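You operate a simulated robot arm through the tools that you are given. There is no shell and no other tool. Be economical: measure what you need, move in short steps, check, and stop when the job is done.

You are at the controls of a simulated robot arm. One attempt, no reset.

TASK
Lay the thermometer in the basin and mix the tap until it shows 36 to 40 degrees.
Fine: basin and tap by the end wall; then turn the tap off and put the thermometer back beside the basin.
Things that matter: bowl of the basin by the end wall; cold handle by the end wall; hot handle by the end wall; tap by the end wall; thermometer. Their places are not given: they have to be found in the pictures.

It is judged by the outcome, as a careful person would: the job done as asked, and still so three seconds after it is handed in. It fails if anything else is knocked over, pushed out of place, dropped, spilled or broken.

THE ROBOT
A 7-joint arm with a two-finger parallel gripper, fixed in place. Base frame: the origin is at the foot of the arm, x ahead of it, y to its left, z up. Lengths are in mm, angles in degrees, forces in N, time in s.
With the tool pointing down near the work surface it reaches from about 340 to 760 mm from the base axis. Its first joint turns from -115.0 to 115.0 degrees. Payload 3.91 kg.
The tool frame sits at the grasp point between the pads (the TCP): z along the fingers, y along the line on which they close. The tips reach 30 mm beyond it. The gripper opens to 110 mm. The fingers are 20 mm wide and 10 mm thick; the gripper's body (48 by 112 mm) begins 55 mm behind the TCP.
Orientation is that of the tool frame in the base frame, as a unit quaternion [w, x, y, z]. With the fingers straight down and closing along the base's y, the tool's x points along the base's -x, its y along +y and its z along -z.

THE INTERFACE
- The arm moves only by the tool play_rows. Its argument "increments" is a list of rows, each an object (a shift or turn left out is 0, a gripper value left out holds the last) with "grip": the gripper command, from -1 (fully open) to 1 (shut), values between in proportion; "xyz": the shift along the tool's x, y, z in units of 25 mm (1.0 is 25 mm), a list of three; "rotation": the turn, a rotation vector about the tool's x, y, z in units of 6 degrees (1.0 is 6 degrees), a list of three. In form: [{"grip": grip, "xyz": [dx, dy, dz], "rotation": [ax, ay, az]}, ...]. A call has 1 to 20 rows; each row shifts and turns the commanded pose from where the row before left it, along the tool's axes as they then stand. A call with a number of a shift or a turn outside -1 to 1 is refused whole. Each row takes 0.2 s and may step no farther than 50 mm and 8.6 degrees from the row before; otherwise, or with a gripper value out of range, the whole call is refused. A pose out of reach is approached as far as the arm can. The call stops where the force on the tool passes 90 N (or 10 N more than at its start, if that is more) or the arm is blocked; 0.2 s more then pass. The fingers move at their own pace (about 108 mm/s each) and stop on an object; they squeeze with about 37 N. The grip force told is the motor's: it shows also when the fingers shut on nothing. Time passes only in rows, and 0.2 s behind the last, so rows that do not move let the fingers close. It gives the time, the measured TCP pose, the force on the tool (base axes), the opening and the grip force at its end, in the units of the frame above (readings bear some noise), with the torque about the TCP (base axes, N m) and any sound that the robot's microphone picked up.
- Cameras (640 x 400 px; columns grow to the right, rows downward): "scene" is fixed at [380.6, 499.2, 1638.4]; the picture's right is [0.01, 1.00, 0.00], its down [0.93, -0.01, -0.37] and it looks along [-0.37, 0.01, -0.93] (base axes); focal length 258 px, centre (320, 200). "wrist" rides on the gripper at [72, 17, -103] in the tool frame; the picture's right is [-0.23, 0.97, 0.00], its down [-0.76, -0.18, -0.62] and it looks along [-0.61, -0.14, 0.78] (tool axes); focal length 222 px, centre (320, 200).
- camera(camera): a new picture of that camera. No time passes.
- slide_trunk(by): slides the trunk up (or, below 0, down) by that many mm; the arm rides with it, the base frame stays. It gives what a move gives, with no picture.
- pixel_to_xyz(camera, pixels): for up to 12 pixels [column, row] of the newest picture of that camera ("zoom" is the newest enlarged one), the place [x, y, z] in the base frame of the surface seen there, good to about 3 mm, but the place of the scene camera against the robot may be out by one fixed shift of up to 25 mm in any direction. No time passes.
- zoom(camera, box): a new picture of the part [left, top, right, bottom] of that camera's present view, enlarged. No time passes.
- close_job(): hands the job in; it is judged then, once.

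Keep the steps short. Do not move on a guess: measure, check each grasp and each placing, and mend mistakes. In all there are 80 turns and 54 pictures (those below and enlarged ones count). Leave the gripper open and the arm clear of the work at the hand-in unless told otherwise, and finish with a single line.

The tools are called after "Emit:" as name(argument=value, ...) on one line, values as JSON. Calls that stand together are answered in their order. play_rows: Moves the arm, as the interface text tells. Its arguments: {"type":"object","properties":{"increments":{"type":"array"}},"required":["increments"]} The other tools are called the same way: slide_trunk (by) slides the trunk up or down; camera (camera) takes a picture; pixel_to_xyz (camera, pixels) gives the place of the surface under pixels of a picture; zoom (camera, box) takes an enlarged picture of a part of a camera's view; close_job () hands the job in.

At the start:

```text
t: 0.0
position: [77.0, 377.6, 1200.5]
ee_rot: [0.001, -0.001, 1.0, 0.0]
ft_force: [0.9, 0.2, 0.2]
wrist_torque: [0.02, 0.01, -0.01]
opening: 110.2
gripper_force: 0.0
trunk travel left (down, up): [-675.0, 315.0]
```

scene: 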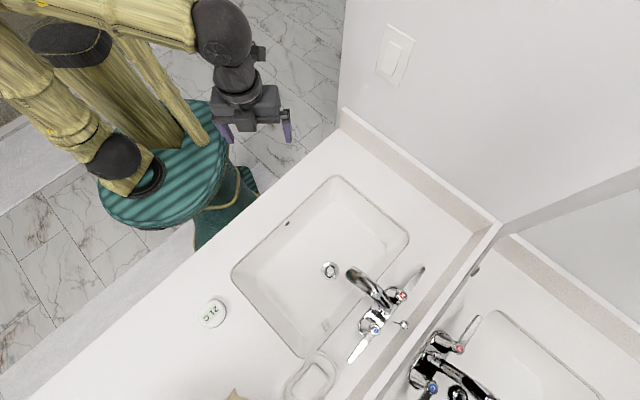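
wrist: 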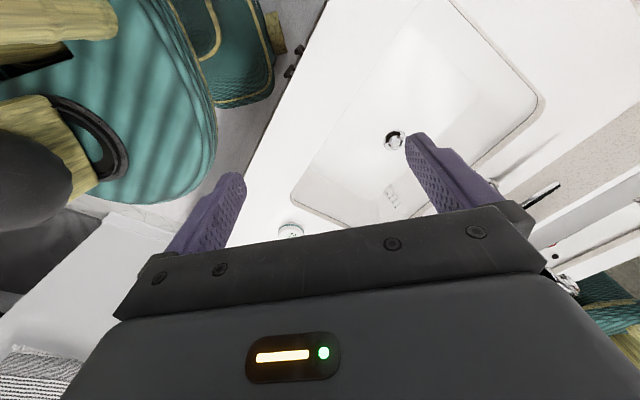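

I see the basin, the tap with a red (hot) handle at about (403,297) and a blue (cold) handle at (375,330), and a round thermometer at (213,313). I'll zoom in on the tap and thermometer.

Emit:
zoom(camera="scene", box=[320, 240, 448, 368])

Emit:
pixel_to_xyz(camera="scene", pixels=[[213, 313], [205, 325], [330, 270], [280, 260], [300, 310], [250, 320], [402, 296], [376, 330], [420, 270], [355, 357], [352, 272], [190, 330]])

Emit:
zoom(camera="scene", box=[180, 290, 244, 340])

```text
3.12 times, centred on (384, 304) of scene
```

zoom: 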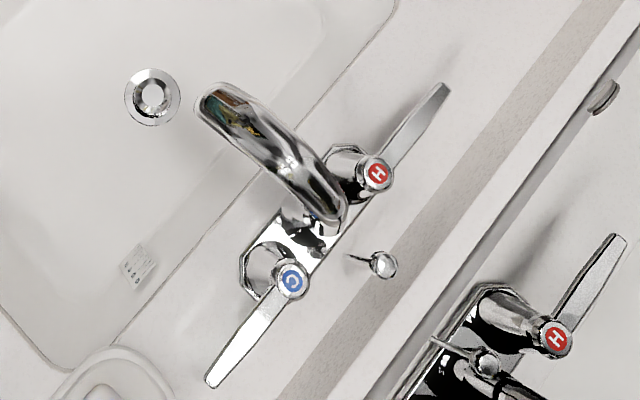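

```text
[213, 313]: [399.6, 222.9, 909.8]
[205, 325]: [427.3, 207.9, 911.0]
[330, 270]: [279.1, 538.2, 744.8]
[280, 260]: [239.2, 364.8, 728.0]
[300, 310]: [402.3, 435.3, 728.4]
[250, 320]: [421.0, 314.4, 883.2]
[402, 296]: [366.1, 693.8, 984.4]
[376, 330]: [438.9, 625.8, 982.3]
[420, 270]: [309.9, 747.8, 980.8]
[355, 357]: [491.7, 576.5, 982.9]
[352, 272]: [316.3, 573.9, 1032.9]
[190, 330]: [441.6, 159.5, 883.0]
```

```text
8.00 times, centred on (212, 315) of scene
```

zoom: 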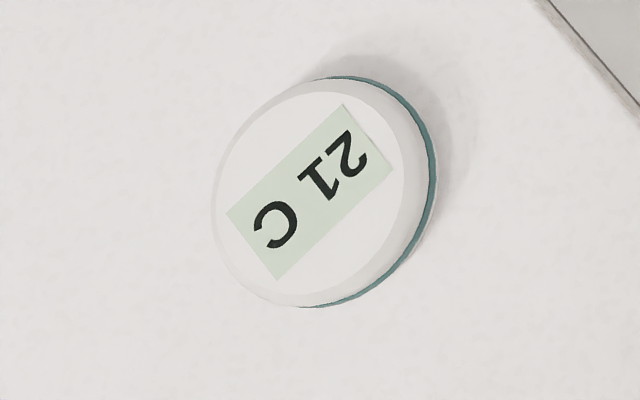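

The counter is at about z 883, and the thermometer is at about (400,223) with a height of 27 mm. The scene camera may be shifted, so I'll cross-check with the wrist camera: drain at (394,140), thermometer at (291,230).

Emit:
pixel_to_xyz(camera="wrist", pixels=[[394, 140], [291, 229], [286, 226], [390, 203], [298, 199], [538, 108], [540, 195], [250, 220]])

Emit:
zoom(camera="wrist", box=[270, 100, 430, 250])

Emit:
pixel_to_xyz(camera="scene", pixels=[[232, 270], [336, 178], [408, 238], [304, 356], [325, 324], [321, 264], [288, 224], [237, 92], [288, 140], [226, 140]])

```text
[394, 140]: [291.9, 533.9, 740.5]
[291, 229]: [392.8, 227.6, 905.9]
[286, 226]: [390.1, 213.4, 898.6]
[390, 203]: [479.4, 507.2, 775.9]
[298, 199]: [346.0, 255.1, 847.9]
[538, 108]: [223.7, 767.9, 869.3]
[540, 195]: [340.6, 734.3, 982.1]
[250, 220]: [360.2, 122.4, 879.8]
```

```text
2.67 times, centred on (350, 175) of wrist
```

zoom: 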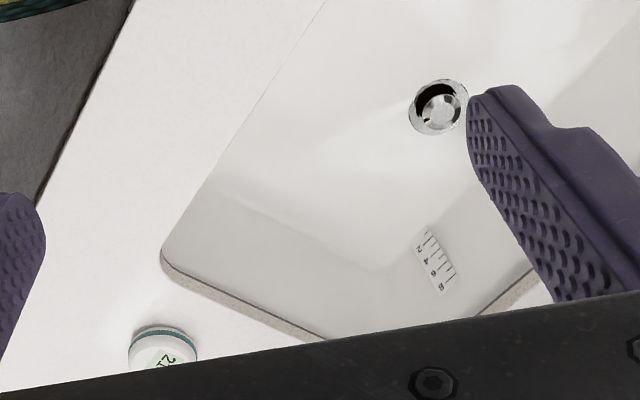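

```text
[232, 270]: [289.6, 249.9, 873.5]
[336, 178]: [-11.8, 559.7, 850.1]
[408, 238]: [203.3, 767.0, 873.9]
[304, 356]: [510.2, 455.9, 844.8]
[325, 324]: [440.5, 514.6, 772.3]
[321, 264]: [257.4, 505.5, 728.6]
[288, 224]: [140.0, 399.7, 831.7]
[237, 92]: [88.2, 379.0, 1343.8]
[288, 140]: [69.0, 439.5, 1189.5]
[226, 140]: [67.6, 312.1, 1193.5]
```

The two cameras agree to within about 10 mm. Next I'll move at height to above the thermometer (about 395,222, TCP z about 1050) with the gripper open.

Emit:
play_rows(increments=[{"grip": -1, "xyz": [-0.98, -0.48, 0.46]}, {"xyz": [-0.98, -0.48, 0.46]}, {"xyz": [-0.98, -0.48, 0.46]}, {"xyz": [-0.98, -0.48, 0.46]}, {"xyz": [-0.98, -0.48, 0.46]}, {"xyz": [-0.98, -0.48, 0.46]}, {"xyz": [-0.98, -0.48, 0.46]}, {"xyz": [-0.98, -0.48, 0.46]}, {"xyz": [-0.98, -0.48, 0.46]}, {"xyz": [-0.98, -0.48, 0.46]}, {"xyz": [-0.98, -0.48, 0.46]}, {"xyz": [-0.98, -0.48, 0.46]}, {"xyz": [-0.98, -0.48, 0.46]}])

Emit:
camera(camera="wrist")

Emit:
camera(camera="scene")

```text
t: 2.8
position: [397.6, 221.1, 1051.2]
ee_rot: [0.0, 0.0, 1.0, 0.0]
ft_force: [-0.1, 0.5, 0.0]
wrist_torque: [-0.01, 0.0, -0.03]
opening: 110.2
gripper_force: 0.1
trunk travel left (down, up): [-675.0, 315.0]
```

```text
48 pictures are left
```

wrist: 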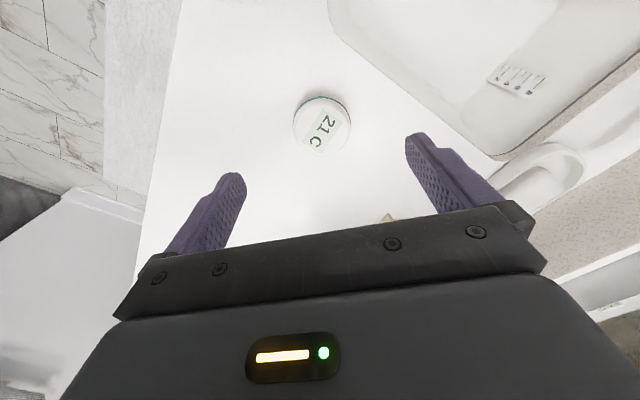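

```text
47 pictures are left
```

scene: 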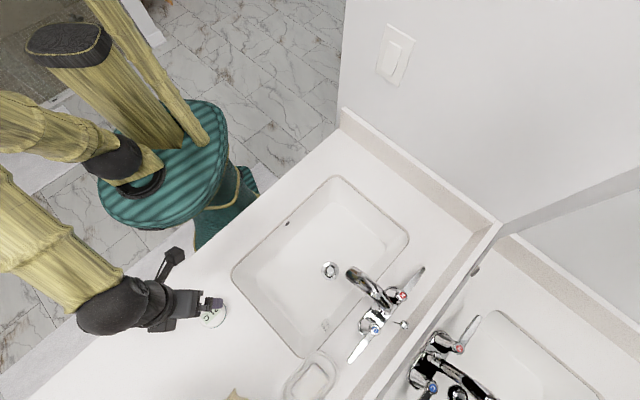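

The thermometer is in clear view. I'll measure its edges with the wrist camera, along with other landmarks: the object by the basin, the gauge and the basin rim.

Emit:
pixel_to_xyz(camera="wrist", pixels=[[322, 126], [296, 122], [351, 126], [322, 101], [322, 151], [250, 130], [388, 217], [490, 75], [500, 155], [545, 170]])

Emit:
zoom(camera="wrist", box=[240, 60, 420, 240])

Emit:
pixel_to_xyz(camera="scene", pixels=[[321, 330], [237, 394], [325, 370], [302, 357]])

```text
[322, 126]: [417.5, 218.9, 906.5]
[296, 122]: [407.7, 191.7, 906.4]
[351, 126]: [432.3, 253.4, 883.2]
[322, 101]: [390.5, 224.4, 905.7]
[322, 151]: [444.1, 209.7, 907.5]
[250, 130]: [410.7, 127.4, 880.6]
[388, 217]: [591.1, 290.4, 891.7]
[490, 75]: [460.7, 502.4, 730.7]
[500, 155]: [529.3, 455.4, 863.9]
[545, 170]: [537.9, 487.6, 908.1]
```

```text
2.22 times, centred on (330, 150) of wrist
```

zoom: 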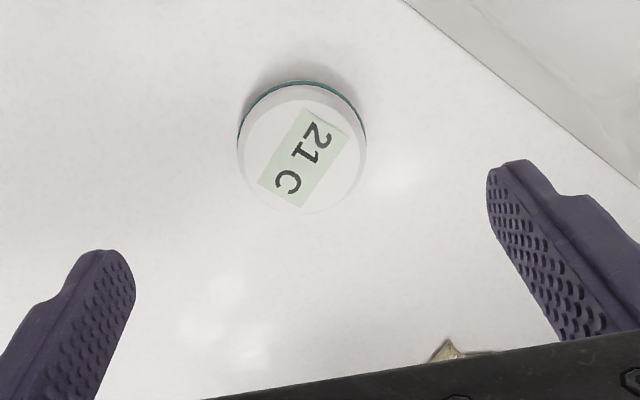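

```text
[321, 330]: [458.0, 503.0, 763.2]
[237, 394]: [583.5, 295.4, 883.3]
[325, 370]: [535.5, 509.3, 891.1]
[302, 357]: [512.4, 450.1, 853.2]
```

The wrist camera puts the thermometer at (417,219), top z 906, about 62 mm across. That means the scene camera needs roughly +14, -4, -4. I'll lower with the fingers open to TCP z 917, so the tips sit about 5 mm above the counter.

Emit:
play_rows(increments=[{"grip": -1, "xyz": [-0.78, -0.08, 0]}, {"xyz": [0, 0, 0.9]}, {"xyz": [0, 0, 0.9]}, {"xyz": [0, 0, 0.9]}, {"xyz": [0, 0, 0.9]}, {"xyz": [0, 0, 0.9]}, {"xyz": [0, 0, 0.86]}, {}])

Emit:
camera(camera="wrist")

```text
t: 4.6
position: [416.1, 219.4, 918.2]
ee_rot: [0.001, 0.0, 1.0, 0.001]
ft_force: [0.2, -0.2, -0.1]
wrist_torque: [0.01, 0.0, -0.01]
opening: 110.1
gripper_force: 0.0
trunk travel left (down, up): [-675.0, 315.0]
```

```text
45 pictures are left
```

wrist: 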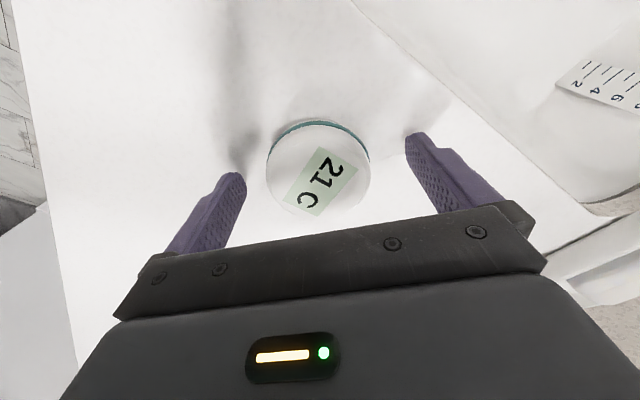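

The thermometer sits between the fingers. I'll measure its edges again from here before closing.

Emit:
pixel_to_xyz(camera="wrist", pixels=[[319, 168], [272, 165], [366, 168], [318, 128], [318, 205], [238, 180], [412, 140]])

```text
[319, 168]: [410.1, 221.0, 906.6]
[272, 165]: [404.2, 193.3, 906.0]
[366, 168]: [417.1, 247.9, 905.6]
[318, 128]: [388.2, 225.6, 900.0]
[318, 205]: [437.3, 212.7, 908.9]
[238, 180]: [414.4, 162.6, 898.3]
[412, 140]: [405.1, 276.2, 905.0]
```

The centre is at about (412.5,220). I'll nudge 3 mm, close, then check the grip.

Emit:
play_rows(increments=[{"grip": -1, "xyz": [0.14, 0.03, 0]}, {"grip": 0.3}, {"grip": 0.3}, {"grip": 1}, {"grip": 1}, {"grip": 1}])

```text
t: 6.0
position: [412.3, 221.3, 917.8]
ee_rot: [0.001, 0.0, 1.0, 0.0]
ft_force: [0.6, 0.4, -0.2]
wrist_torque: [-0.03, 0.04, 0.02]
opening: 66.1
gripper_force: 36.7
trunk travel left (down, up): [-675.0, 315.0]
```

It is held firmly (opening 66 mm, 37 N). I'll lift straight up and carry it over the middle of the bowl, to (245,480).

Emit:
play_rows(increments=[{"grip": 1, "xyz": [0, 0, -0.9]}, {"xyz": [0, 0, -0.9]}, {"xyz": [0, 0, -0.9]}, {"xyz": [0, 0, -0.9]}, {"xyz": [0, 0, -0.9]}, {"xyz": [0, 0, -0.9]}, {"xyz": [0.607, 0.942, 0]}, {"xyz": [0.607, 0.942, 0]}, {"xyz": [0.607, 0.942, 0]}, {"xyz": [0.607, 0.942, 0]}, {"xyz": [0.607, 0.942, 0]}, {"xyz": [0.607, 0.942, 0]}, {"xyz": [0.607, 0.942, 0]}, {"xyz": [0.607, 0.942, 0]}, {"xyz": [0.607, 0.942, 0]}, {"xyz": [0.607, 0.942, 0]}, {"xyz": [0.607, 0.942, 0]}, {}])

Emit:
camera(camera="scene")

Emit:
camera(camera="wrist")

```text
t: 9.8
position: [244.3, 479.5, 1052.2]
ee_rot: [0.001, 0.001, 1.0, 0.0]
ft_force: [0.9, 0.3, -0.3]
wrist_torque: [-0.01, -0.03, 0.01]
opening: 0.1
gripper_force: 37.1
trunk travel left (down, up): [-675.0, 315.0]
```

```text
44 pictures are left
```

scene: 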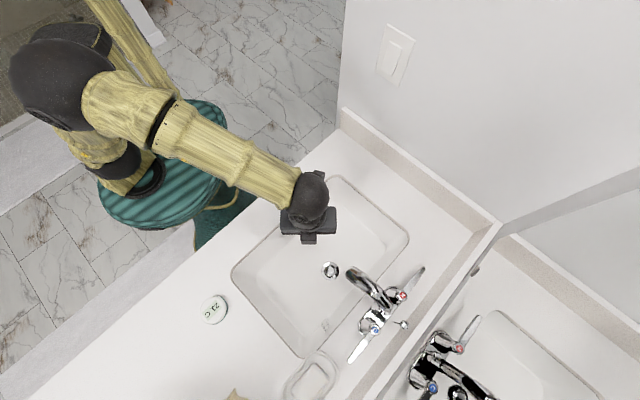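

```text
43 pictures are left
```

wrist: 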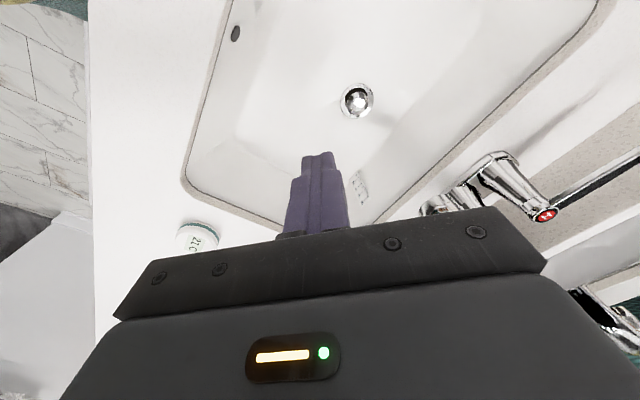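

The thermometer slipped out: the gripper is shut on nothing and the thermometer is still on the counter at (214,309). Before trying again I'll look at its side profile.

Emit:
zoom(camera="wrist", box=[165, 210, 229, 258])

Emit:
zoom(camera="scene", box=[182, 285, 246, 333])

```text
8.33 times, centred on (197, 234) of wrist
```

zoom: 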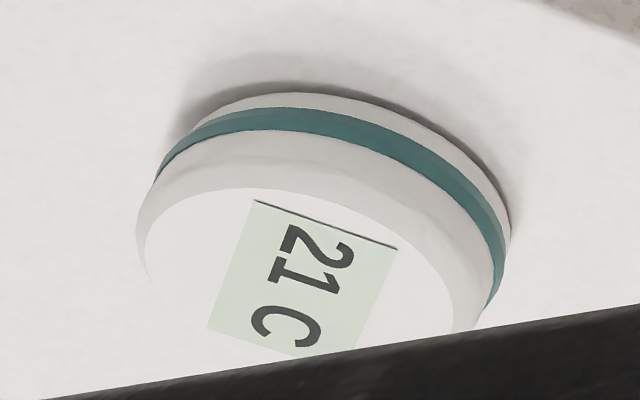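

```text
8.33 times, centred on (214, 309) of scene
```

zoom: 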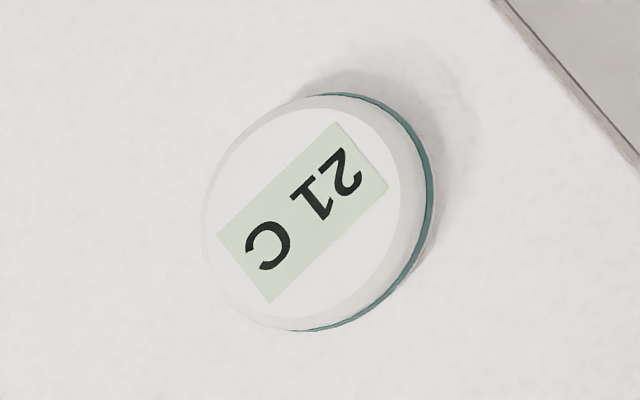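

It moved about 9 mm but is still upright. It's a puck with a chamfered top, so I probably gripped it too high or off-centre. I'll open, go back above it and measure again.

Emit:
play_rows(increments=[{"grip": -1, "xyz": [-0.607, -0.942, 0]}, {"xyz": [-0.607, -0.942, 0]}, {"xyz": [-0.607, -0.942, 0]}, {"xyz": [-0.607, -0.942, 0]}, {"xyz": [-0.607, -0.942, 0]}, {"xyz": [-0.607, -0.942, 0]}, {"xyz": [-0.607, -0.942, 0]}, {"xyz": [-0.607, -0.942, 0]}, {"xyz": [-0.607, -0.942, 0]}, {"xyz": [-0.607, -0.942, 0]}, {"xyz": [-0.4, -0.85, 0.8]}, {"xyz": [0, 0, 0.8]}, {"xyz": [0, 0, 0.8]}, {}])

Emit:
zoom(camera="wrist", box=[240, 60, 400, 220])

```text
t: 12.8
position: [407.6, 222.4, 992.9]
ee_rot: [0.0, 0.0, 1.0, 0.0]
ft_force: [-0.4, 0.3, 0.5]
wrist_torque: [-0.01, 0.04, -0.05]
opening: 109.9
gripper_force: 0.1
trunk travel left (down, up): [-675.0, 315.0]
```

```text
2.50 times, centred on (320, 140) of wrist
```

zoom: 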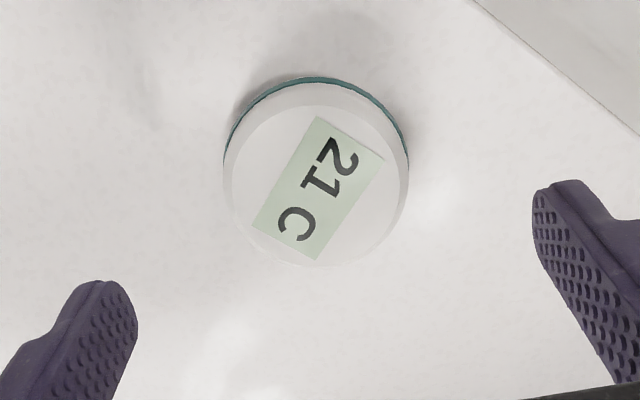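

I'll measure the label corners and rim points in this enlargement to find the true centre.

Emit:
pixel_to_xyz(camera="zoom", pixels=[[318, 118], [383, 158], [307, 258], [254, 226], [318, 188], [228, 170], [406, 170], [318, 82], [310, 263], [318, 300], [240, 140], [396, 120]])

```text
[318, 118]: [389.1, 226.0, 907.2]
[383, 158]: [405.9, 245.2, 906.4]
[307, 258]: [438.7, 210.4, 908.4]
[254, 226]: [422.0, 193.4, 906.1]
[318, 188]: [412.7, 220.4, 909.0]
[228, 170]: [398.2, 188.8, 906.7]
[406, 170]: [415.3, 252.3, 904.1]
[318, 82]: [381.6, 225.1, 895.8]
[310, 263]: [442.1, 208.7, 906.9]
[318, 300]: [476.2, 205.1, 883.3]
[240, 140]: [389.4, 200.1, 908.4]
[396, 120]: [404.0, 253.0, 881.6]
```

The centre is (413,219), diameter about 65 mm. So the grasp was centred, but too high on the chamfer or lifted too fast. I'll go lower this time (tips about 1–2 mm off the counter), squeeze longer, and lift slowly by a little.

Emit:
play_rows(increments=[{"grip": -1, "xyz": [-0.2, -0.12, 0.9]}, {"xyz": [0, 0, 0.9]}, {"xyz": [0, 0, 0.9]}, {"xyz": [0, 0, 0.46]}, {}, {"grip": 0}, {"grip": 0.4}, {"grip": 1}, {"grip": 1}, {"grip": 1}, {"grip": 1}])

Emit:
zoom(camera="wrist", box=[200, 60, 440, 220])

```text
t: 15.2
position: [410.8, 220.2, 912.1]
ee_rot: [0.0, 0.0, 1.0, 0.0]
ft_force: [0.5, -1.0, -0.2]
wrist_torque: [0.01, 0.04, -0.01]
opening: 66.3
gripper_force: 37.3
trunk travel left (down, up): [-675.0, 315.0]
```

```text
2.50 times, centred on (320, 140) of wrist
```

zoom: 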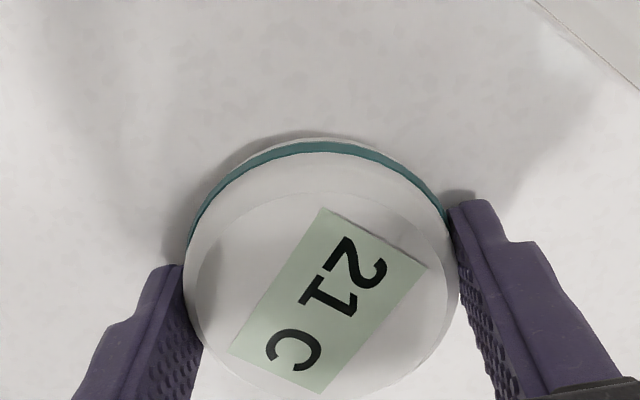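

Contact looks good (66.3 mm, 37 N). I'll measure the pads against the puck to see whether it's really centred.

Emit:
pixel_to_xyz(camera="zoom", pixels=[[180, 268], [200, 345], [452, 212], [478, 230], [465, 300], [322, 208], [426, 268], [320, 392], [228, 350], [190, 260], [440, 215], [318, 142]])

```text
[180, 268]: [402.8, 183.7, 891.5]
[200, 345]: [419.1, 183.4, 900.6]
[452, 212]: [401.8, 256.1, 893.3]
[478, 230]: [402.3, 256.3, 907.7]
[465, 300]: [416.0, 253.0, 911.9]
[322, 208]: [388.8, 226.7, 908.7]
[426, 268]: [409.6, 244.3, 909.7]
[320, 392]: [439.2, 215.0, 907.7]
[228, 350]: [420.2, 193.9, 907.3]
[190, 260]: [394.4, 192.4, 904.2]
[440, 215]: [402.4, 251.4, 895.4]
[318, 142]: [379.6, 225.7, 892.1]
```

The puck centre is about (413,220) and the TCP is at 411, so it's centred. I'll lift slowly by 20 mm and check.

Emit:
play_rows(increments=[{"grip": 1, "xyz": [0, 0, -0.1]}, {"xyz": [0, 0, -0.1]}, {"xyz": [0, 0, -0.15]}, {"xyz": [0, 0, -0.15]}, {"xyz": [0, 0, -0.15]}, {"xyz": [0, 0, -0.15]}, {}])

Emit:
zoom(camera="wrist", box=[200, 60, 440, 220])

```text
t: 16.8
position: [411.8, 220.6, 932.6]
ee_rot: [0.001, 0.0, 1.0, 0.0]
ft_force: [0.3, 0.7, -2.4]
wrist_torque: [0.0, 0.0, -0.03]
opening: 66.2
gripper_force: 37.0
trunk travel left (down, up): [-675.0, 315.0]
```

```text
2.50 times, centred on (320, 140) of wrist
```

zoom: 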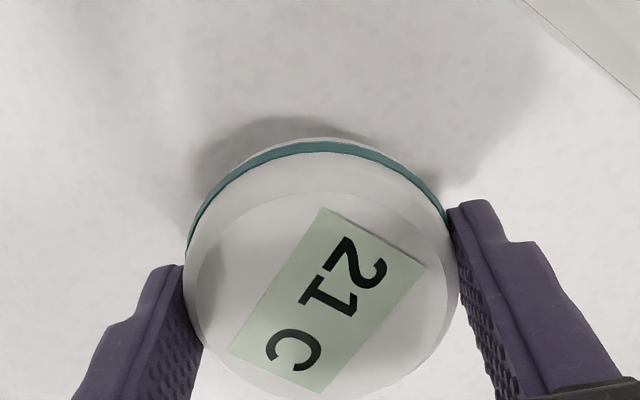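

The puck is off the counter and its weight (2.4 N) shows on the tool. I'll carry it gently to over the bowl, rising a bit.

Emit:
play_rows(increments=[{"grip": 1, "xyz": [0, 0, -0.2]}, {"xyz": [0, 0, -0.3]}, {"xyz": [0, 0, -0.4]}, {"xyz": [0, 0, -0.4]}, {"xyz": [0, 0, -0.3]}, {"xyz": [0.15, 0.2, -0.1]}, {"xyz": [0.3, 0.45, 0]}, {"xyz": [0.4, 0.63, 0]}, {"xyz": [0.4, 0.63, 0]}, {"xyz": [0.4, 0.63, 0]}, {"xyz": [0.4, 0.63, 0]}, {"xyz": [0.4, 0.63, 0]}, {"xyz": [0.4, 0.63, 0]}, {"xyz": [0.4, 0.63, 0]}, {"xyz": [0.4, 0.63, 0]}, {"xyz": [0.4, 0.63, 0]}, {"xyz": [0.4, 0.63, 0]}, {"xyz": [0.3, 0.45, 0]}, {"xyz": [0.15, 0.2, 0]}, {}])

Emit:
camera(camera="wrist")

```text
t: 21.0
position: [288.9, 409.8, 976.9]
ee_rot: [0.0, 0.0, 1.0, 0.0]
ft_force: [-0.3, 1.2, -0.5]
wrist_torque: [0.02, 0.01, -0.02]
opening: 66.5
gripper_force: 36.8
trunk travel left (down, up): [-675.0, 315.0]
```

```text
37 pictures are left
```

wrist: 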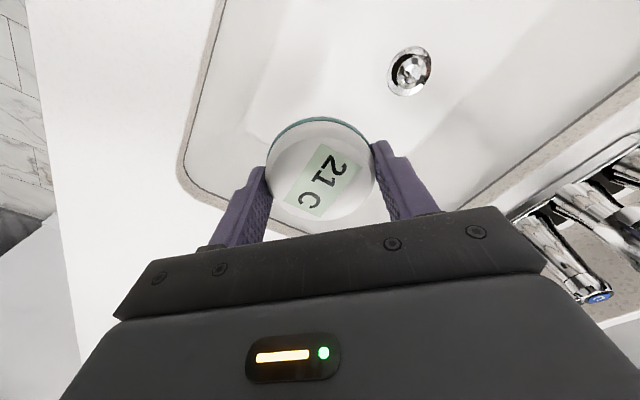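

Still held. I'll measure the bowl floor and side walls from this picture.

Emit:
pixel_to_xyz(camera="wrist", pixels=[[410, 72], [300, 80], [250, 60], [350, 100], [450, 120], [245, 130], [220, 100], [200, 60], [480, 60], [400, 140], [460, 200], [300, 20]])

```text
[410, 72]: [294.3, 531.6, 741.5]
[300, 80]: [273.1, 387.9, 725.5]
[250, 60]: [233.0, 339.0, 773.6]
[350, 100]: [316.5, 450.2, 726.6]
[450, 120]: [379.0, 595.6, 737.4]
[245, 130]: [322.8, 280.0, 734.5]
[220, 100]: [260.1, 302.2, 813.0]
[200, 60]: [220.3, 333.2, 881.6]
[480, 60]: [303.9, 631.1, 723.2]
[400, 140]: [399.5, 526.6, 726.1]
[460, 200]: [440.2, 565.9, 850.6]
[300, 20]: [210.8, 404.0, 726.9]
```

The floor is flat at z 726. I'll go to (265,455) and lower to about z 800 first.

Emit:
play_rows(increments=[{"grip": 1, "xyz": [0.2, 0.4, 0]}, {"xyz": [0.3, 0.5, 0]}, {"xyz": [0.3, 0.5, 0]}, {"xyz": [0.16, 0.4, 0]}, {"xyz": [0, 0, 0.3]}, {"xyz": [0, 0, 0.6]}, {"xyz": [0, 0, 0.7]}, {"xyz": [0, 0, 0.7]}, {"xyz": [0, 0, 0.7]}, {"xyz": [0, 0, 0.7]}, {"xyz": [0, 0, 0.7]}, {"xyz": [0, 0, 0.7]}, {"xyz": [0, 0, 0.7]}, {"xyz": [0, 0, 0.6]}, {"xyz": [0, 0, 0.4]}, {"xyz": [0, 0, 0.3]}, {}])

Emit:
camera(camera="wrist")

Emit:
camera(camera="scene")

```text
t: 24.6
position: [264.9, 455.2, 797.7]
ee_rot: [0.0, 0.0, 1.0, 0.0]
ft_force: [0.0, -0.7, -0.7]
wrist_torque: [0.03, -0.03, 0.01]
opening: 66.4
gripper_force: 37.0
trunk travel left (down, up): [-675.0, 315.0]
```

```text
36 pictures are left
```

wrist: 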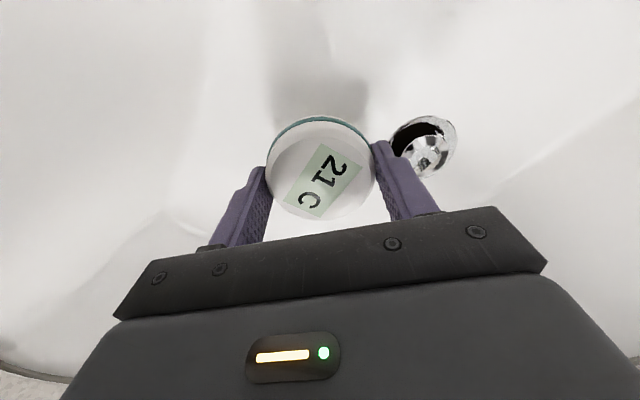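

```text
35 pictures are left
```

scene: 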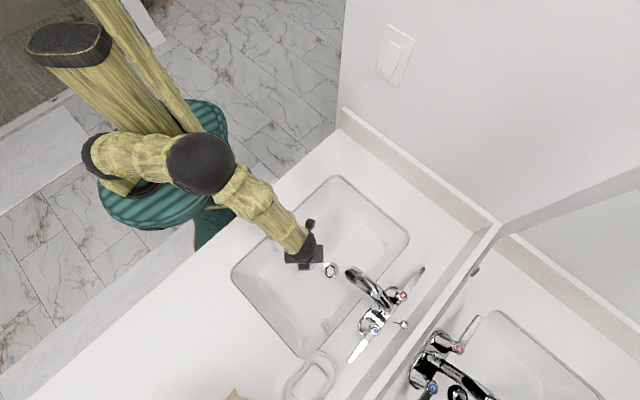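

All clear. I'll set it down slowly on the floor (TCP about 758), open part way, and rise.

Emit:
play_rows(increments=[{"grip": 1, "xyz": [0, 0, 0.4]}, {"xyz": [0, 0, 0.4]}, {"xyz": [0, 0, 0.4]}, {"xyz": [0, 0, 0.2]}, {"xyz": [0, 0, 0.16]}, {}])

```text
t: 26.0
position: [265.9, 455.2, 760.0]
ee_rot: [0.001, 0.0, 1.0, 0.0]
ft_force: [0.8, -0.1, -0.9]
wrist_torque: [0.0, -0.02, 0.0]
opening: 66.4
gripper_force: 37.2
trunk travel left (down, up): [-675.0, 315.0]
```

No clear contact yet. I'll lower by small amounts and watch the force.

Emit:
play_rows(increments=[{"grip": 1, "xyz": [0, 0, 0.06]}, {"xyz": [0, 0, 0.06]}, {}])

```text
t: 26.8
position: [265.4, 455.3, 757.9]
ee_rot: [0.001, 0.0, 1.0, 0.001]
ft_force: [1.2, -1.0, 17.3]
wrist_torque: [-0.41, 0.15, 0.01]
opening: 66.8
gripper_force: 37.2
trunk travel left (down, up): [-675.0, 315.0]
```

It's touching the floor (17 N upward). I'll open, then rise.

Emit:
play_rows(increments=[{"grip": 0.1, "xyz": [0, 0, -0.03]}, {"grip": -0.4}, {"grip": -0.8}, {"grip": -0.8}, {"xyz": [0, 0, -0.4]}, {"xyz": [0, 0, -0.8]}, {"xyz": [0, 0, -0.9]}, {"xyz": [0, 0, -0.9]}, {"xyz": [0, 0, -0.9]}, {"xyz": [0, 0, -0.9]}, {"xyz": [0, 0, -0.9]}, {"xyz": [0, 0, -0.9]}, {"xyz": [0, 0, -0.9]}, {"xyz": [0, 0, -0.9]}, {"xyz": [0, 0, -0.9]}, {"xyz": [0, 0, -0.9]}, {"xyz": [0, 0, -0.9]}, {"xyz": [0, 0, -0.9]}, {"xyz": [0, 0, -0.9]}])

Emit:
camera(camera="wrist")

```text
t: 30.8
position: [264.9, 455.7, 1078.3]
ee_rot: [0.001, -0.001, 1.0, 0.0]
ft_force: [0.9, -0.9, -1.0]
wrist_torque: [0.0, -0.02, -0.04]
opening: 98.9
gripper_force: 0.0
trunk travel left (down, up): [-675.0, 315.0]
```

```text
34 pictures are left
```

wrist: 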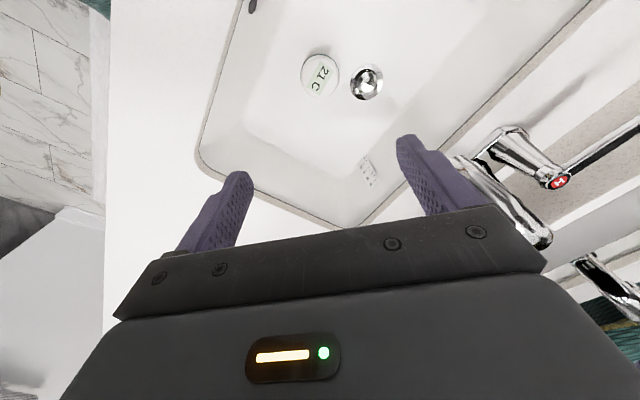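

The thermometer now lies in the bowl, showing 21 C. Next is the tap. I'll go to a high viewpoint near it, (330,590,1150), and turn the tool 44° so the fingers close across the levers. Then I'll measure the levers with the wrist camera.

Emit:
play_rows(increments=[{"grip": -0.5, "xyz": [0, 0, -0.9]}, {"xyz": [0, 0, -0.9]}, {"xyz": [0, 0, -0.9]}, {"xyz": [-0.43, 0.9, 0]}, {"xyz": [-0.43, 0.9, 0]}, {"xyz": [-0.43, 0.9, 0]}, {"xyz": [-0.43, 0.9, 0]}, {"xyz": [-0.43, 0.9, 0]}, {"xyz": [-0.43, 0.9, 0]}, {"rotation": [0, 0, 0.92]}, {"rotation": [0, 0, 0.92]}, {"rotation": [0, 0, 0.92]}, {"rotation": [0, 0, 0.92]}, {"rotation": [0, 0, 0.92]}, {"rotation": [0, 0, 0.92]}, {"rotation": [0, 0, 0.92]}, {"rotation": [0, 0, 0.92]}, {}])

Emit:
camera(camera="wrist")

Emit:
camera(camera="scene")

```text
t: 34.6
position: [329.4, 589.7, 1148.2]
ee_rot: [0.001, 0.377, 0.926, 0.0]
ft_force: [1.0, 0.2, -0.7]
wrist_torque: [0.02, 0.0, -0.03]
opening: 82.5
gripper_force: 0.1
trunk travel left (down, up): [-675.0, 315.0]
```

```text
33 pictures are left
```

wrist: 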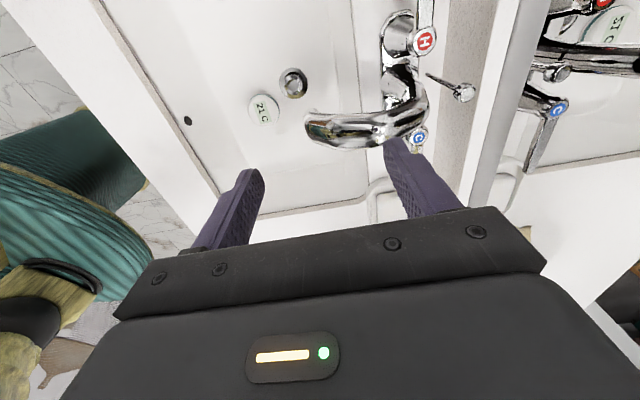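

```text
32 pictures are left
```

scene: 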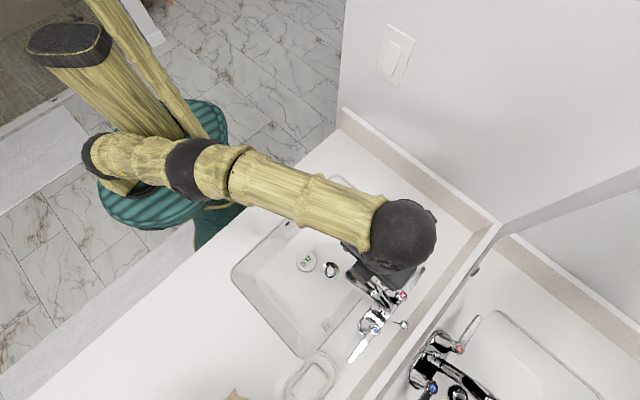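

I see H at (424,41), C at (418,137), and the spout tip at (308,125). I'll measure these, plus the backsplash and mirror for clearance.

Emit:
pixel_to_xyz(camera="wrist", pixels=[[424, 41], [426, 10], [432, 18], [418, 137], [313, 128], [309, 115], [445, 60], [480, 60], [505, 80], [460, 92], [375, 100], [420, 90]])

Emit:
zoom(camera="wrist", box=[280, 0, 520, 160])

Emit:
pixel_to_xyz(camera="scene", pixels=[[350, 360], [360, 350], [418, 274], [424, 267], [440, 262], [460, 262], [478, 255], [400, 350], [385, 375], [403, 324], [378, 332], [368, 348]])

```text
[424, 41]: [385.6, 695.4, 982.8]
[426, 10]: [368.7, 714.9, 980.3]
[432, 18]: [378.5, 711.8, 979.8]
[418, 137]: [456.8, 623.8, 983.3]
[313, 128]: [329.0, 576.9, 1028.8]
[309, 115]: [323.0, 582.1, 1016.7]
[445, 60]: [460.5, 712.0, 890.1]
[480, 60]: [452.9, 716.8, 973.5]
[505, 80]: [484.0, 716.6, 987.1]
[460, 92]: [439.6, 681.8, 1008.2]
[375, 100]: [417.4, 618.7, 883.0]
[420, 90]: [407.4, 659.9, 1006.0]
```

```text
2.50 times, centred on (400, 80) of wrist
```

zoom: 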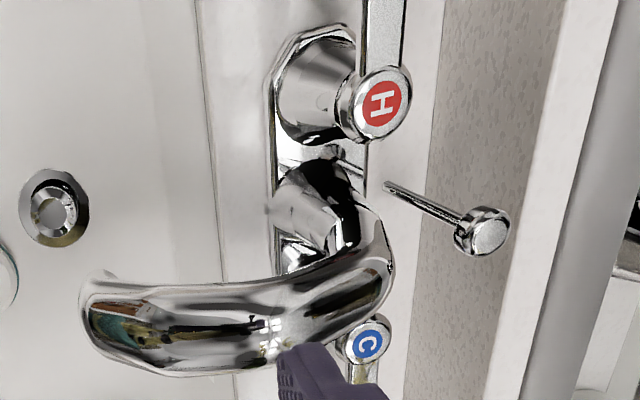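

```text
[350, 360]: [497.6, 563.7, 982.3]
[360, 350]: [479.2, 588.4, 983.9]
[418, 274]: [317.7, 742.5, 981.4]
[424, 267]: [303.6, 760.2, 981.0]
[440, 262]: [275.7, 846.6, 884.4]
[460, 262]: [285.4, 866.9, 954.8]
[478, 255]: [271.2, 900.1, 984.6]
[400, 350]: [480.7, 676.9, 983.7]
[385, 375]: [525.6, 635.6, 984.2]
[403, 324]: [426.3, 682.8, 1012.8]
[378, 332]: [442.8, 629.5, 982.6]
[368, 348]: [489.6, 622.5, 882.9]
```

The wrist camera gives the hot hub at (385,695,983) and the cold hub at (457,624,983). The levers run about 85 mm outward at z about 981, and the backsplash is about 64 mm behind them. The levers are at the edge of reach, so I'll turn the tool so the fingers close along the tap bar. Then I'll tilt the fingers about 30° outward toward the wall, all at this safe height with the gripper shut.

Emit:
play_rows(increments=[{"grip": 1, "rotation": [0, 0, -1]}, {"rotation": [0, 0, -1]}, {"rotation": [0, 0, -1]}, {"rotation": [0, 0, -1]}, {"rotation": [0, 0, -1]}, {"rotation": [0, 0, -1]}, {"rotation": [0, 0, -1]}, {"rotation": [0, 0, -1]}, {"rotation": [0, 0, -1]}, {"rotation": [0, 0, -1]}, {"rotation": [0, 0, -1]}, {"rotation": [0, 0, -1]}, {"rotation": [0, 0, -1]}, {"rotation": [0, 0, -1]}, {"rotation": [0, 0, -1]}, {"rotation": [0, -1, 0]}, {"rotation": [0, -1, 0]}, {"rotation": [0, -1, 0]}, {"rotation": [0, -1, 0]}, {"rotation": [0, -1, 0]}])

Emit:
camera(camera="wrist")

```text
t: 38.8
position: [328.7, 590.6, 1148.2]
ee_rot: [0.24, -0.376, 0.889, 0.102]
ft_force: [0.1, 0.4, 0.1]
wrist_torque: [-0.03, -0.01, 0.01]
opening: 0.0
gripper_force: 36.8
trunk travel left (down, up): [-675.0, 315.0]
```

```text
30 pictures are left
```

wrist: 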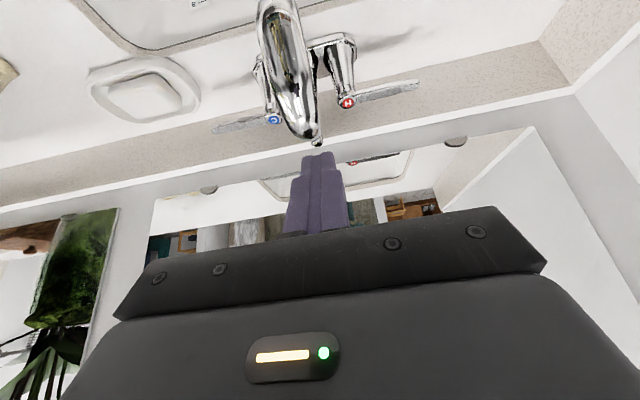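

This is a good view of both levers. I'll measure the lever edges and the ledge from this picture.

Emit:
pixel_to_xyz(camera="wrist", pixels=[[347, 103], [380, 95], [416, 87], [412, 85], [273, 120], [240, 126], [216, 131], [400, 93], [400, 125], [240, 160], [455, 145], [470, 142]])

Emit:
zoom(camera="wrist", box=[200, 0, 440, 160])

```text
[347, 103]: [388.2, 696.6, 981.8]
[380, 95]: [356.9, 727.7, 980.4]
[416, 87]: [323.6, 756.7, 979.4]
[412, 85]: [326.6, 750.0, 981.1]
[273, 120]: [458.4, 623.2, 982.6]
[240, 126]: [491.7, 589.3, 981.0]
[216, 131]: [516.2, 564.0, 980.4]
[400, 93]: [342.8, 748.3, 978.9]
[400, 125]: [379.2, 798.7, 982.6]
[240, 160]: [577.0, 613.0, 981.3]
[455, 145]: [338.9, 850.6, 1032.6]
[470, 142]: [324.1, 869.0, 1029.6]
```

```text
2.50 times, centred on (320, 80) of wrist
```

zoom: 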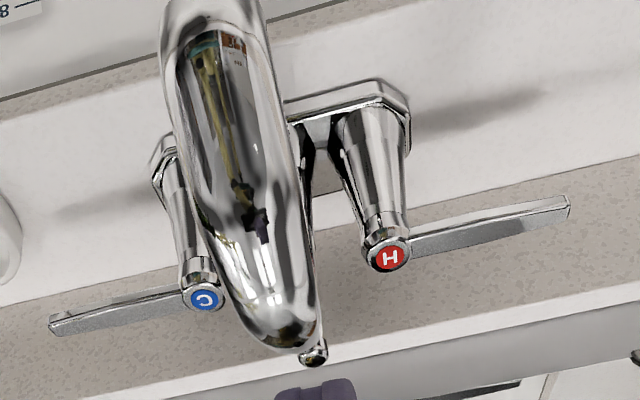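

The lever tops are at z 981 and about 15 mm wide. I'll move the shut fingers to above and behind the hot lever (TCP about 361,754,1060), which also tests the reach.

Emit:
play_rows(increments=[{"grip": 1, "xyz": [-0.436, 0.518, 0.837]}, {"xyz": [-0.436, 0.518, 0.837]}, {"xyz": [-0.436, 0.518, 0.837]}, {"xyz": [-0.436, 0.518, 0.837]}, {"xyz": [-0.436, 0.518, 0.837]}, {"xyz": [-0.436, 0.518, 0.837]}, {"xyz": [-0.436, 0.518, 0.837]}, {}])

Emit:
camera(camera="wrist")

```text
t: 40.6
position: [354.3, 726.1, 1053.7]
ee_rot: [0.239, -0.376, 0.889, 0.101]
ft_force: [0.3, 0.6, -0.2]
wrist_torque: [0.02, -0.02, 0.03]
opening: 0.2
gripper_force: 37.1
out of reach, approached as far as the arm can: row 6, 7
trunk travel left (down, up): [-675.0, 315.0]
```

```text
28 pictures are left
```

wrist: 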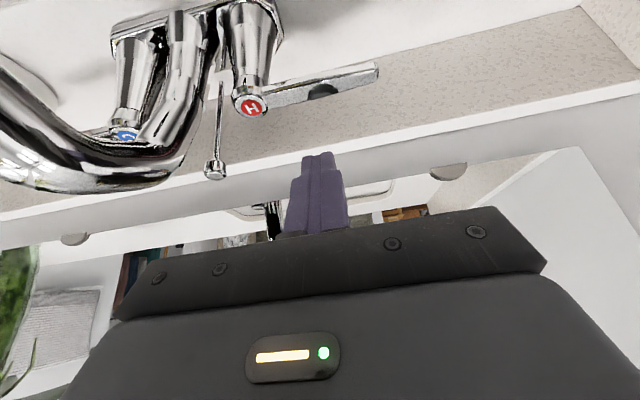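

At 30° tilt the reach stops at radius 808 here, because the shoulder is low. I'll raise the trunk by 200 mm to gain reach; the arm goes up with it, clear of everything.

Emit:
slide_trunk(by=200)

```text
t: 42.8
position: [354.7, 726.4, 1253.4]
ee_rot: [0.238, -0.377, 0.889, 0.102]
ft_force: [0.0, -0.4, -0.4]
wrist_torque: [-0.04, -0.04, -0.03]
opening: 0.0
gripper_force: 36.6
trunk travel left (down, up): [-875.0, 115.0]
```

I'll lower to above and behind the hot lever.

Emit:
play_rows(increments=[{"grip": 1, "xyz": [0.38, 0.074, 0.895]}, {"xyz": [0.38, 0.074, 0.895]}, {"xyz": [0.38, 0.074, 0.895]}, {"xyz": [0.38, 0.074, 0.895]}, {"xyz": [0.38, 0.074, 0.895]}, {"xyz": [0.38, 0.074, 0.895]}, {"xyz": [0.38, 0.074, 0.895]}, {"xyz": [0.38, 0.074, 0.895]}, {}])

Emit:
camera(camera="wrist")

```text
t: 44.8
position: [355.5, 736.5, 1060.9]
ee_rot: [0.239, -0.376, 0.889, 0.101]
ft_force: [0.2, 0.4, -0.3]
wrist_torque: [0.03, 0.0, 0.03]
opening: 0.1
gripper_force: 37.3
out of reach, approached as far as the arm can: row 6, 8
trunk travel left (down, up): [-875.0, 115.0]
```

```text
27 pictures are left
```

wrist: 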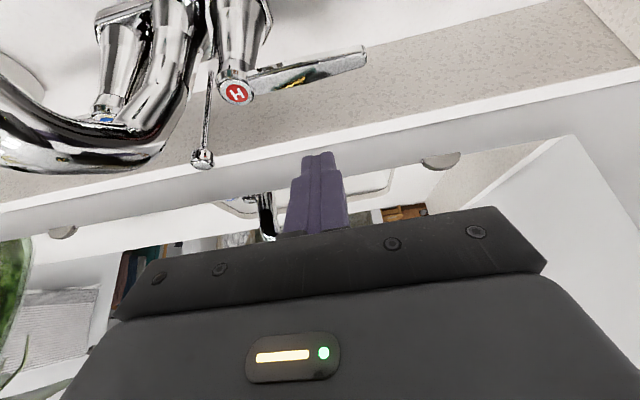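

The maximum radius is about 820 at this tilt. I need about 835, so I'll rise 120 mm, add 15° of tilt (45° total), and bring the trunk back down 120 to the best shoulder height.

Emit:
play_rows(increments=[{"grip": 1, "xyz": [-0.484, 0, -0.83]}, {"xyz": [-0.484, 0, -0.83]}, {"xyz": [-0.484, 0, -0.83]}, {"xyz": [-0.484, 0, -0.83]}, {"xyz": [-0.484, 0, -0.83]}, {"rotation": [0, -0.833, 0]}, {"rotation": [0, -0.833, 0]}, {"rotation": [0, -0.834, 0]}, {}])

Emit:
slide_trunk(by=-120)

```text
t: 46.8
position: [369.2, 772.8, 1185.0]
ee_rot: [0.353, -0.36, 0.851, 0.149]
ft_force: [0.5, -0.8, -0.4]
wrist_torque: [0.05, -0.01, 0.02]
opening: 0.3
gripper_force: 37.2
out of reach, approached as far as the arm can: row 6, 7, 8
trunk travel left (down, up): [-875.0, 115.0]
```

```text
t: 48.3
position: [367.7, 772.4, 1064.1]
ee_rot: [0.352, -0.361, 0.85, 0.149]
ft_force: [0.1, 0.0, 0.0]
wrist_torque: [0.01, 0.02, 0.01]
opening: 0.0
gripper_force: 36.7
trunk travel left (down, up): [-755.0, 235.0]
```

The tool is tilted 45° and the reach is fine now. I'll shift to straight above the slot behind the hot lever, come down to TCP z 1020, and look.

Emit:
play_rows(increments=[{"grip": 1, "xyz": [0.66, -0.29, -0.66]}, {"xyz": [0.42, 0, 0.42]}, {"xyz": [0.42, 0, 0.42]}, {"xyz": [0.42, 0, 0.42]}, {}])

Emit:
camera(camera="wrist")

Emit:
zoom(camera="scene", box=[310, 200, 510, 360])

```text
t: 49.5
position: [368.0, 774.0, 1018.2]
ee_rot: [0.353, -0.36, 0.851, 0.148]
ft_force: [0.0, -0.1, 0.4]
wrist_torque: [-0.01, -0.01, 0.0]
opening: 0.2
gripper_force: 36.9
out of reach, approached as far as the arm can: row 1
trunk travel left (down, up): [-755.0, 235.0]
```

```text
26 pictures are left
```

wrist: 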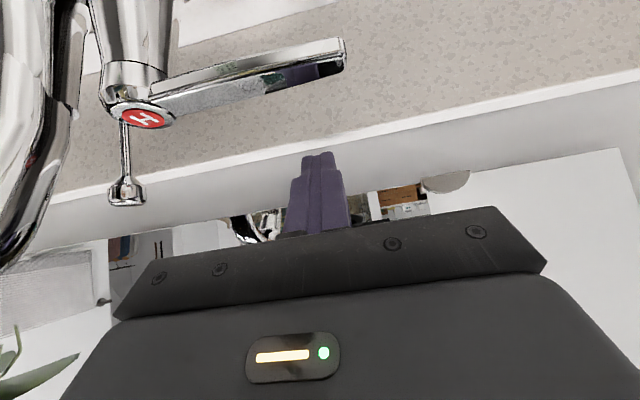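

```text
2.50 times, centred on (410, 280) of scene
```

zoom: 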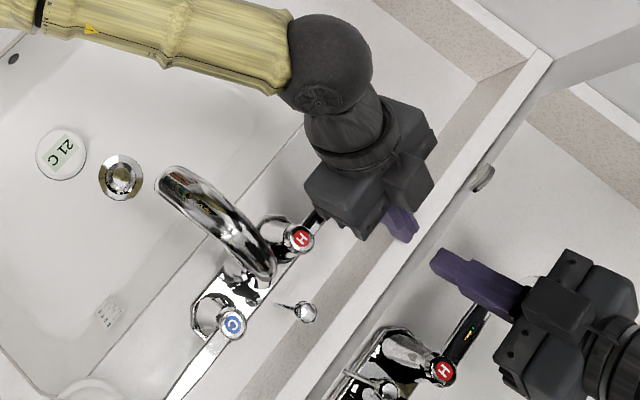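

The fingers are still about 25 mm too far toward the wall, because the command had been clamped at the reach limit. I'll pull back at this height and check.

Emit:
play_rows(increments=[{"grip": 1, "xyz": [0.7, -0.33, -0.7]}, {}])

```text
t: 50.1
position: [368.2, 774.5, 1018.0]
ee_rot: [0.352, -0.36, 0.851, 0.148]
ft_force: [0.3, -0.6, 0.0]
wrist_torque: [-0.02, -0.01, -0.01]
opening: 0.5
gripper_force: 37.1
out of reach, approached as far as the arm can: row 1
trunk travel left (down, up): [-755.0, 235.0]
```

It didn't move, so the commanded pose is still beyond reach. I'll step back again and check.

Emit:
play_rows(increments=[{"grip": 1, "xyz": [0.5, -0.1, -0.5]}, {}])

```text
t: 50.7
position: [361.2, 775.7, 1017.7]
ee_rot: [0.353, -0.36, 0.851, 0.148]
ft_force: [0.5, 0.5, -0.9]
wrist_torque: [0.05, -0.01, 0.0]
opening: 0.1
gripper_force: 37.1
out of reach, approached as far as the arm can: row 1
trunk travel left (down, up): [-755.0, 235.0]
```

Emit:
play_rows(increments=[{"grip": 1, "xyz": [0.5, 0, -0.5]}, {}])

```text
t: 51.3
position: [351.6, 778.4, 1016.9]
ee_rot: [0.353, -0.36, 0.851, 0.148]
ft_force: [0.0, -0.3, -0.2]
wrist_torque: [-0.02, -0.04, -0.03]
opening: 0.0
gripper_force: 36.8
out of reach, approached as far as the arm can: row 1
trunk travel left (down, up): [-755.0, 235.0]
```

It's sliding along the reach boundary. I'll step radially inward and a little up until it's back in reach.

Emit:
play_rows(increments=[{"grip": 1, "xyz": [0.25, -0.26, -0.8]}, {"xyz": [0.53, -0.26, -0.53]}, {}])

```text
t: 52.1
position: [348.9, 780.0, 1027.6]
ee_rot: [0.353, -0.36, 0.851, 0.149]
ft_force: [-0.3, -0.3, 0.1]
wrist_torque: [0.01, -0.01, 0.0]
opening: 0.0
gripper_force: 37.5
out of reach, approached as far as the arm can: row 1, 2
trunk travel left (down, up): [-755.0, 235.0]
```

The arm is stretched straight, so small inward steps have no effect while sideways ones do. I'll command a larger inward and upward pull, away from everything.

Emit:
play_rows(increments=[{"grip": 1, "xyz": [0.6, -0.45, -1]}, {"xyz": [0.6, -0.45, -1]}, {"xyz": [0.6, -0.45, -1]}, {}])

```text
t: 53.1
position: [344.2, 780.0, 1035.3]
ee_rot: [0.353, -0.36, 0.851, 0.148]
ft_force: [0.5, -0.3, -0.6]
wrist_torque: [-0.02, -0.05, -0.01]
opening: 0.0
gripper_force: 36.2
out of reach, approached as far as the arm can: row 1, 2, 3
trunk travel left (down, up): [-755.0, 235.0]
```

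Still stuck at the straight-arm pose. For safety I'll raise the trunk 100 mm first so any sudden freeing happens well above the tap, then work it loose.

Emit:
slide_trunk(by=120)

Emit:
play_rows(increments=[{"grip": 1, "xyz": [0.9, -0.44, -0.9]}, {"xyz": [0.9, -0.44, -0.9]}, {"xyz": [0.9, -0.44, -0.9]}, {}])

Emit:
camera(camera="scene")

```text
t: 54.6
position: [344.9, 781.0, 1155.0]
ee_rot: [0.353, -0.36, 0.851, 0.148]
ft_force: [0.2, 0.1, 0.3]
wrist_torque: [0.0, 0.01, -0.01]
opening: 0.2
gripper_force: 37.1
trunk travel left (down, up): [-875.0, 115.0]
```

```text
t: 55.6
position: [344.5, 781.5, 1154.4]
ee_rot: [0.353, -0.359, 0.851, 0.149]
ft_force: [0.7, 0.4, 0.0]
wrist_torque: [0.01, 0.0, -0.02]
opening: 0.0
gripper_force: 36.6
out of reach, approached as far as the arm can: row 1, 2, 3
trunk travel left (down, up): [-875.0, 115.0]
```

```text
24 pictures are left
```

scene: 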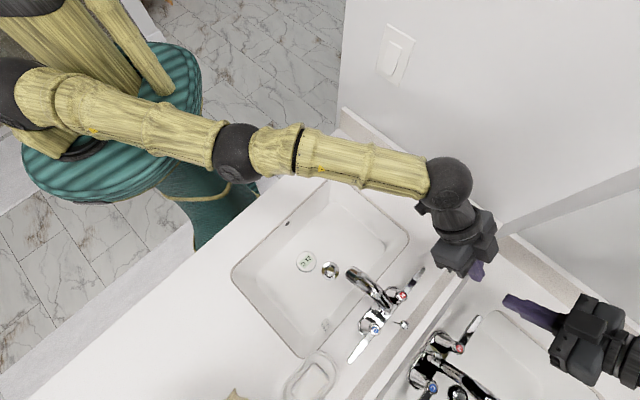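

The arm is fully straight. Earlier, a large vertical move freed it, so I'll raise the tool well upward on the reach sphere while reducing the tilt a bit, then pull in.

Emit:
play_rows(increments=[{"grip": 1, "rotation": [0, 0.8, 0]}, {"rotation": [0, 0.8, 0]}, {"rotation": [0, 0.9, 0]}, {"xyz": [-0.5, 0, -0.86]}, {"xyz": [-0.5, 0, -0.86]}, {"xyz": [-0.5, 0, -0.86]}, {"xyz": [-0.5, 0, -0.86]}, {"xyz": [-0.5, 0, -0.86]}, {"xyz": [-0.5, 0, -0.86]}, {}])

```text
t: 57.8
position: [330.9, 721.2, 1295.5]
ee_rot: [0.238, -0.376, 0.89, 0.1]
ft_force: [0.4, -0.9, 0.1]
wrist_torque: [-0.02, -0.01, -0.02]
opening: 0.2
gripper_force: 36.9
out of reach, approached as far as the arm can: row 1, 2, 3, 5, 7, 8, 9
trunk travel left (down, up): [-875.0, 115.0]
```

It's moving again, and some rows were in reach. Now I'll go down and inward together to bend the elbow.

Emit:
play_rows(increments=[{"grip": 1, "xyz": [0.79, -0.2, 0.23]}, {"xyz": [0.79, -0.2, 0.23]}, {"xyz": [0.79, -0.2, 0.23]}, {"xyz": [0.79, -0.2, 0.23]}, {}])

```text
t: 59.0
position: [324.7, 732.7, 1250.8]
ee_rot: [0.238, -0.376, 0.89, 0.1]
ft_force: [-0.1, 0.1, 0.0]
wrist_torque: [-0.02, -0.01, -0.02]
opening: 0.0
gripper_force: 36.7
out of reach, approached as far as the arm can: row 1, 2, 3, 4
trunk travel left (down, up): [-875.0, 115.0]
```

Next I'll go straight down 100 mm, where the reach widens and the elbow should bend, then pull inward.

Emit:
play_rows(increments=[{"grip": 1, "xyz": [0.504, 0, 0.863]}, {"xyz": [0.504, 0, 0.863]}, {"xyz": [0.504, 0, 0.863]}, {"xyz": [0.504, 0, 0.863]}, {"xyz": [0.4, -0.16, -0.24]}, {"xyz": [0.4, -0.16, -0.24]}, {}])

```text
t: 60.6
position: [325.6, 746.2, 1157.0]
ee_rot: [0.238, -0.376, 0.89, 0.099]
ft_force: [0.4, -0.3, 0.3]
wrist_torque: [0.0, -0.01, -0.01]
opening: 0.0
gripper_force: 36.6
out of reach, approached as far as the arm can: row 1, 2, 4, 5, 6
trunk travel left (down, up): [-875.0, 115.0]
```

It's likely that the elbow has passed straight and is pinned on the wrong side. I'll straighten it with an outward command, move down so the elbow bends the right way, then pull inward. All of this stays above z 1060.

Emit:
play_rows(increments=[{"grip": 1, "xyz": [-0.82, 0.33, 0.48]}, {"xyz": [-0.82, 0.33, 0.48]}, {"xyz": [0.404, 0.03, 0.91]}, {"xyz": [0.404, 0.03, 0.91]}, {"xyz": [0.504, 0, 0.863]}, {"xyz": [0.82, -0.33, -0.48]}, {"xyz": [0.82, -0.33, -0.48]}, {}])

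```text
t: 62.4
position: [309.8, 703.6, 1079.8]
ee_rot: [0.238, -0.377, 0.89, 0.101]
ft_force: [-0.7, -1.0, 0.1]
wrist_torque: [0.01, 0.01, 0.04]
opening: 0.0
gripper_force: 37.3
out of reach, approached as far as the arm can: row 1, 2, 4
trunk travel left (down, up): [-875.0, 115.0]
```

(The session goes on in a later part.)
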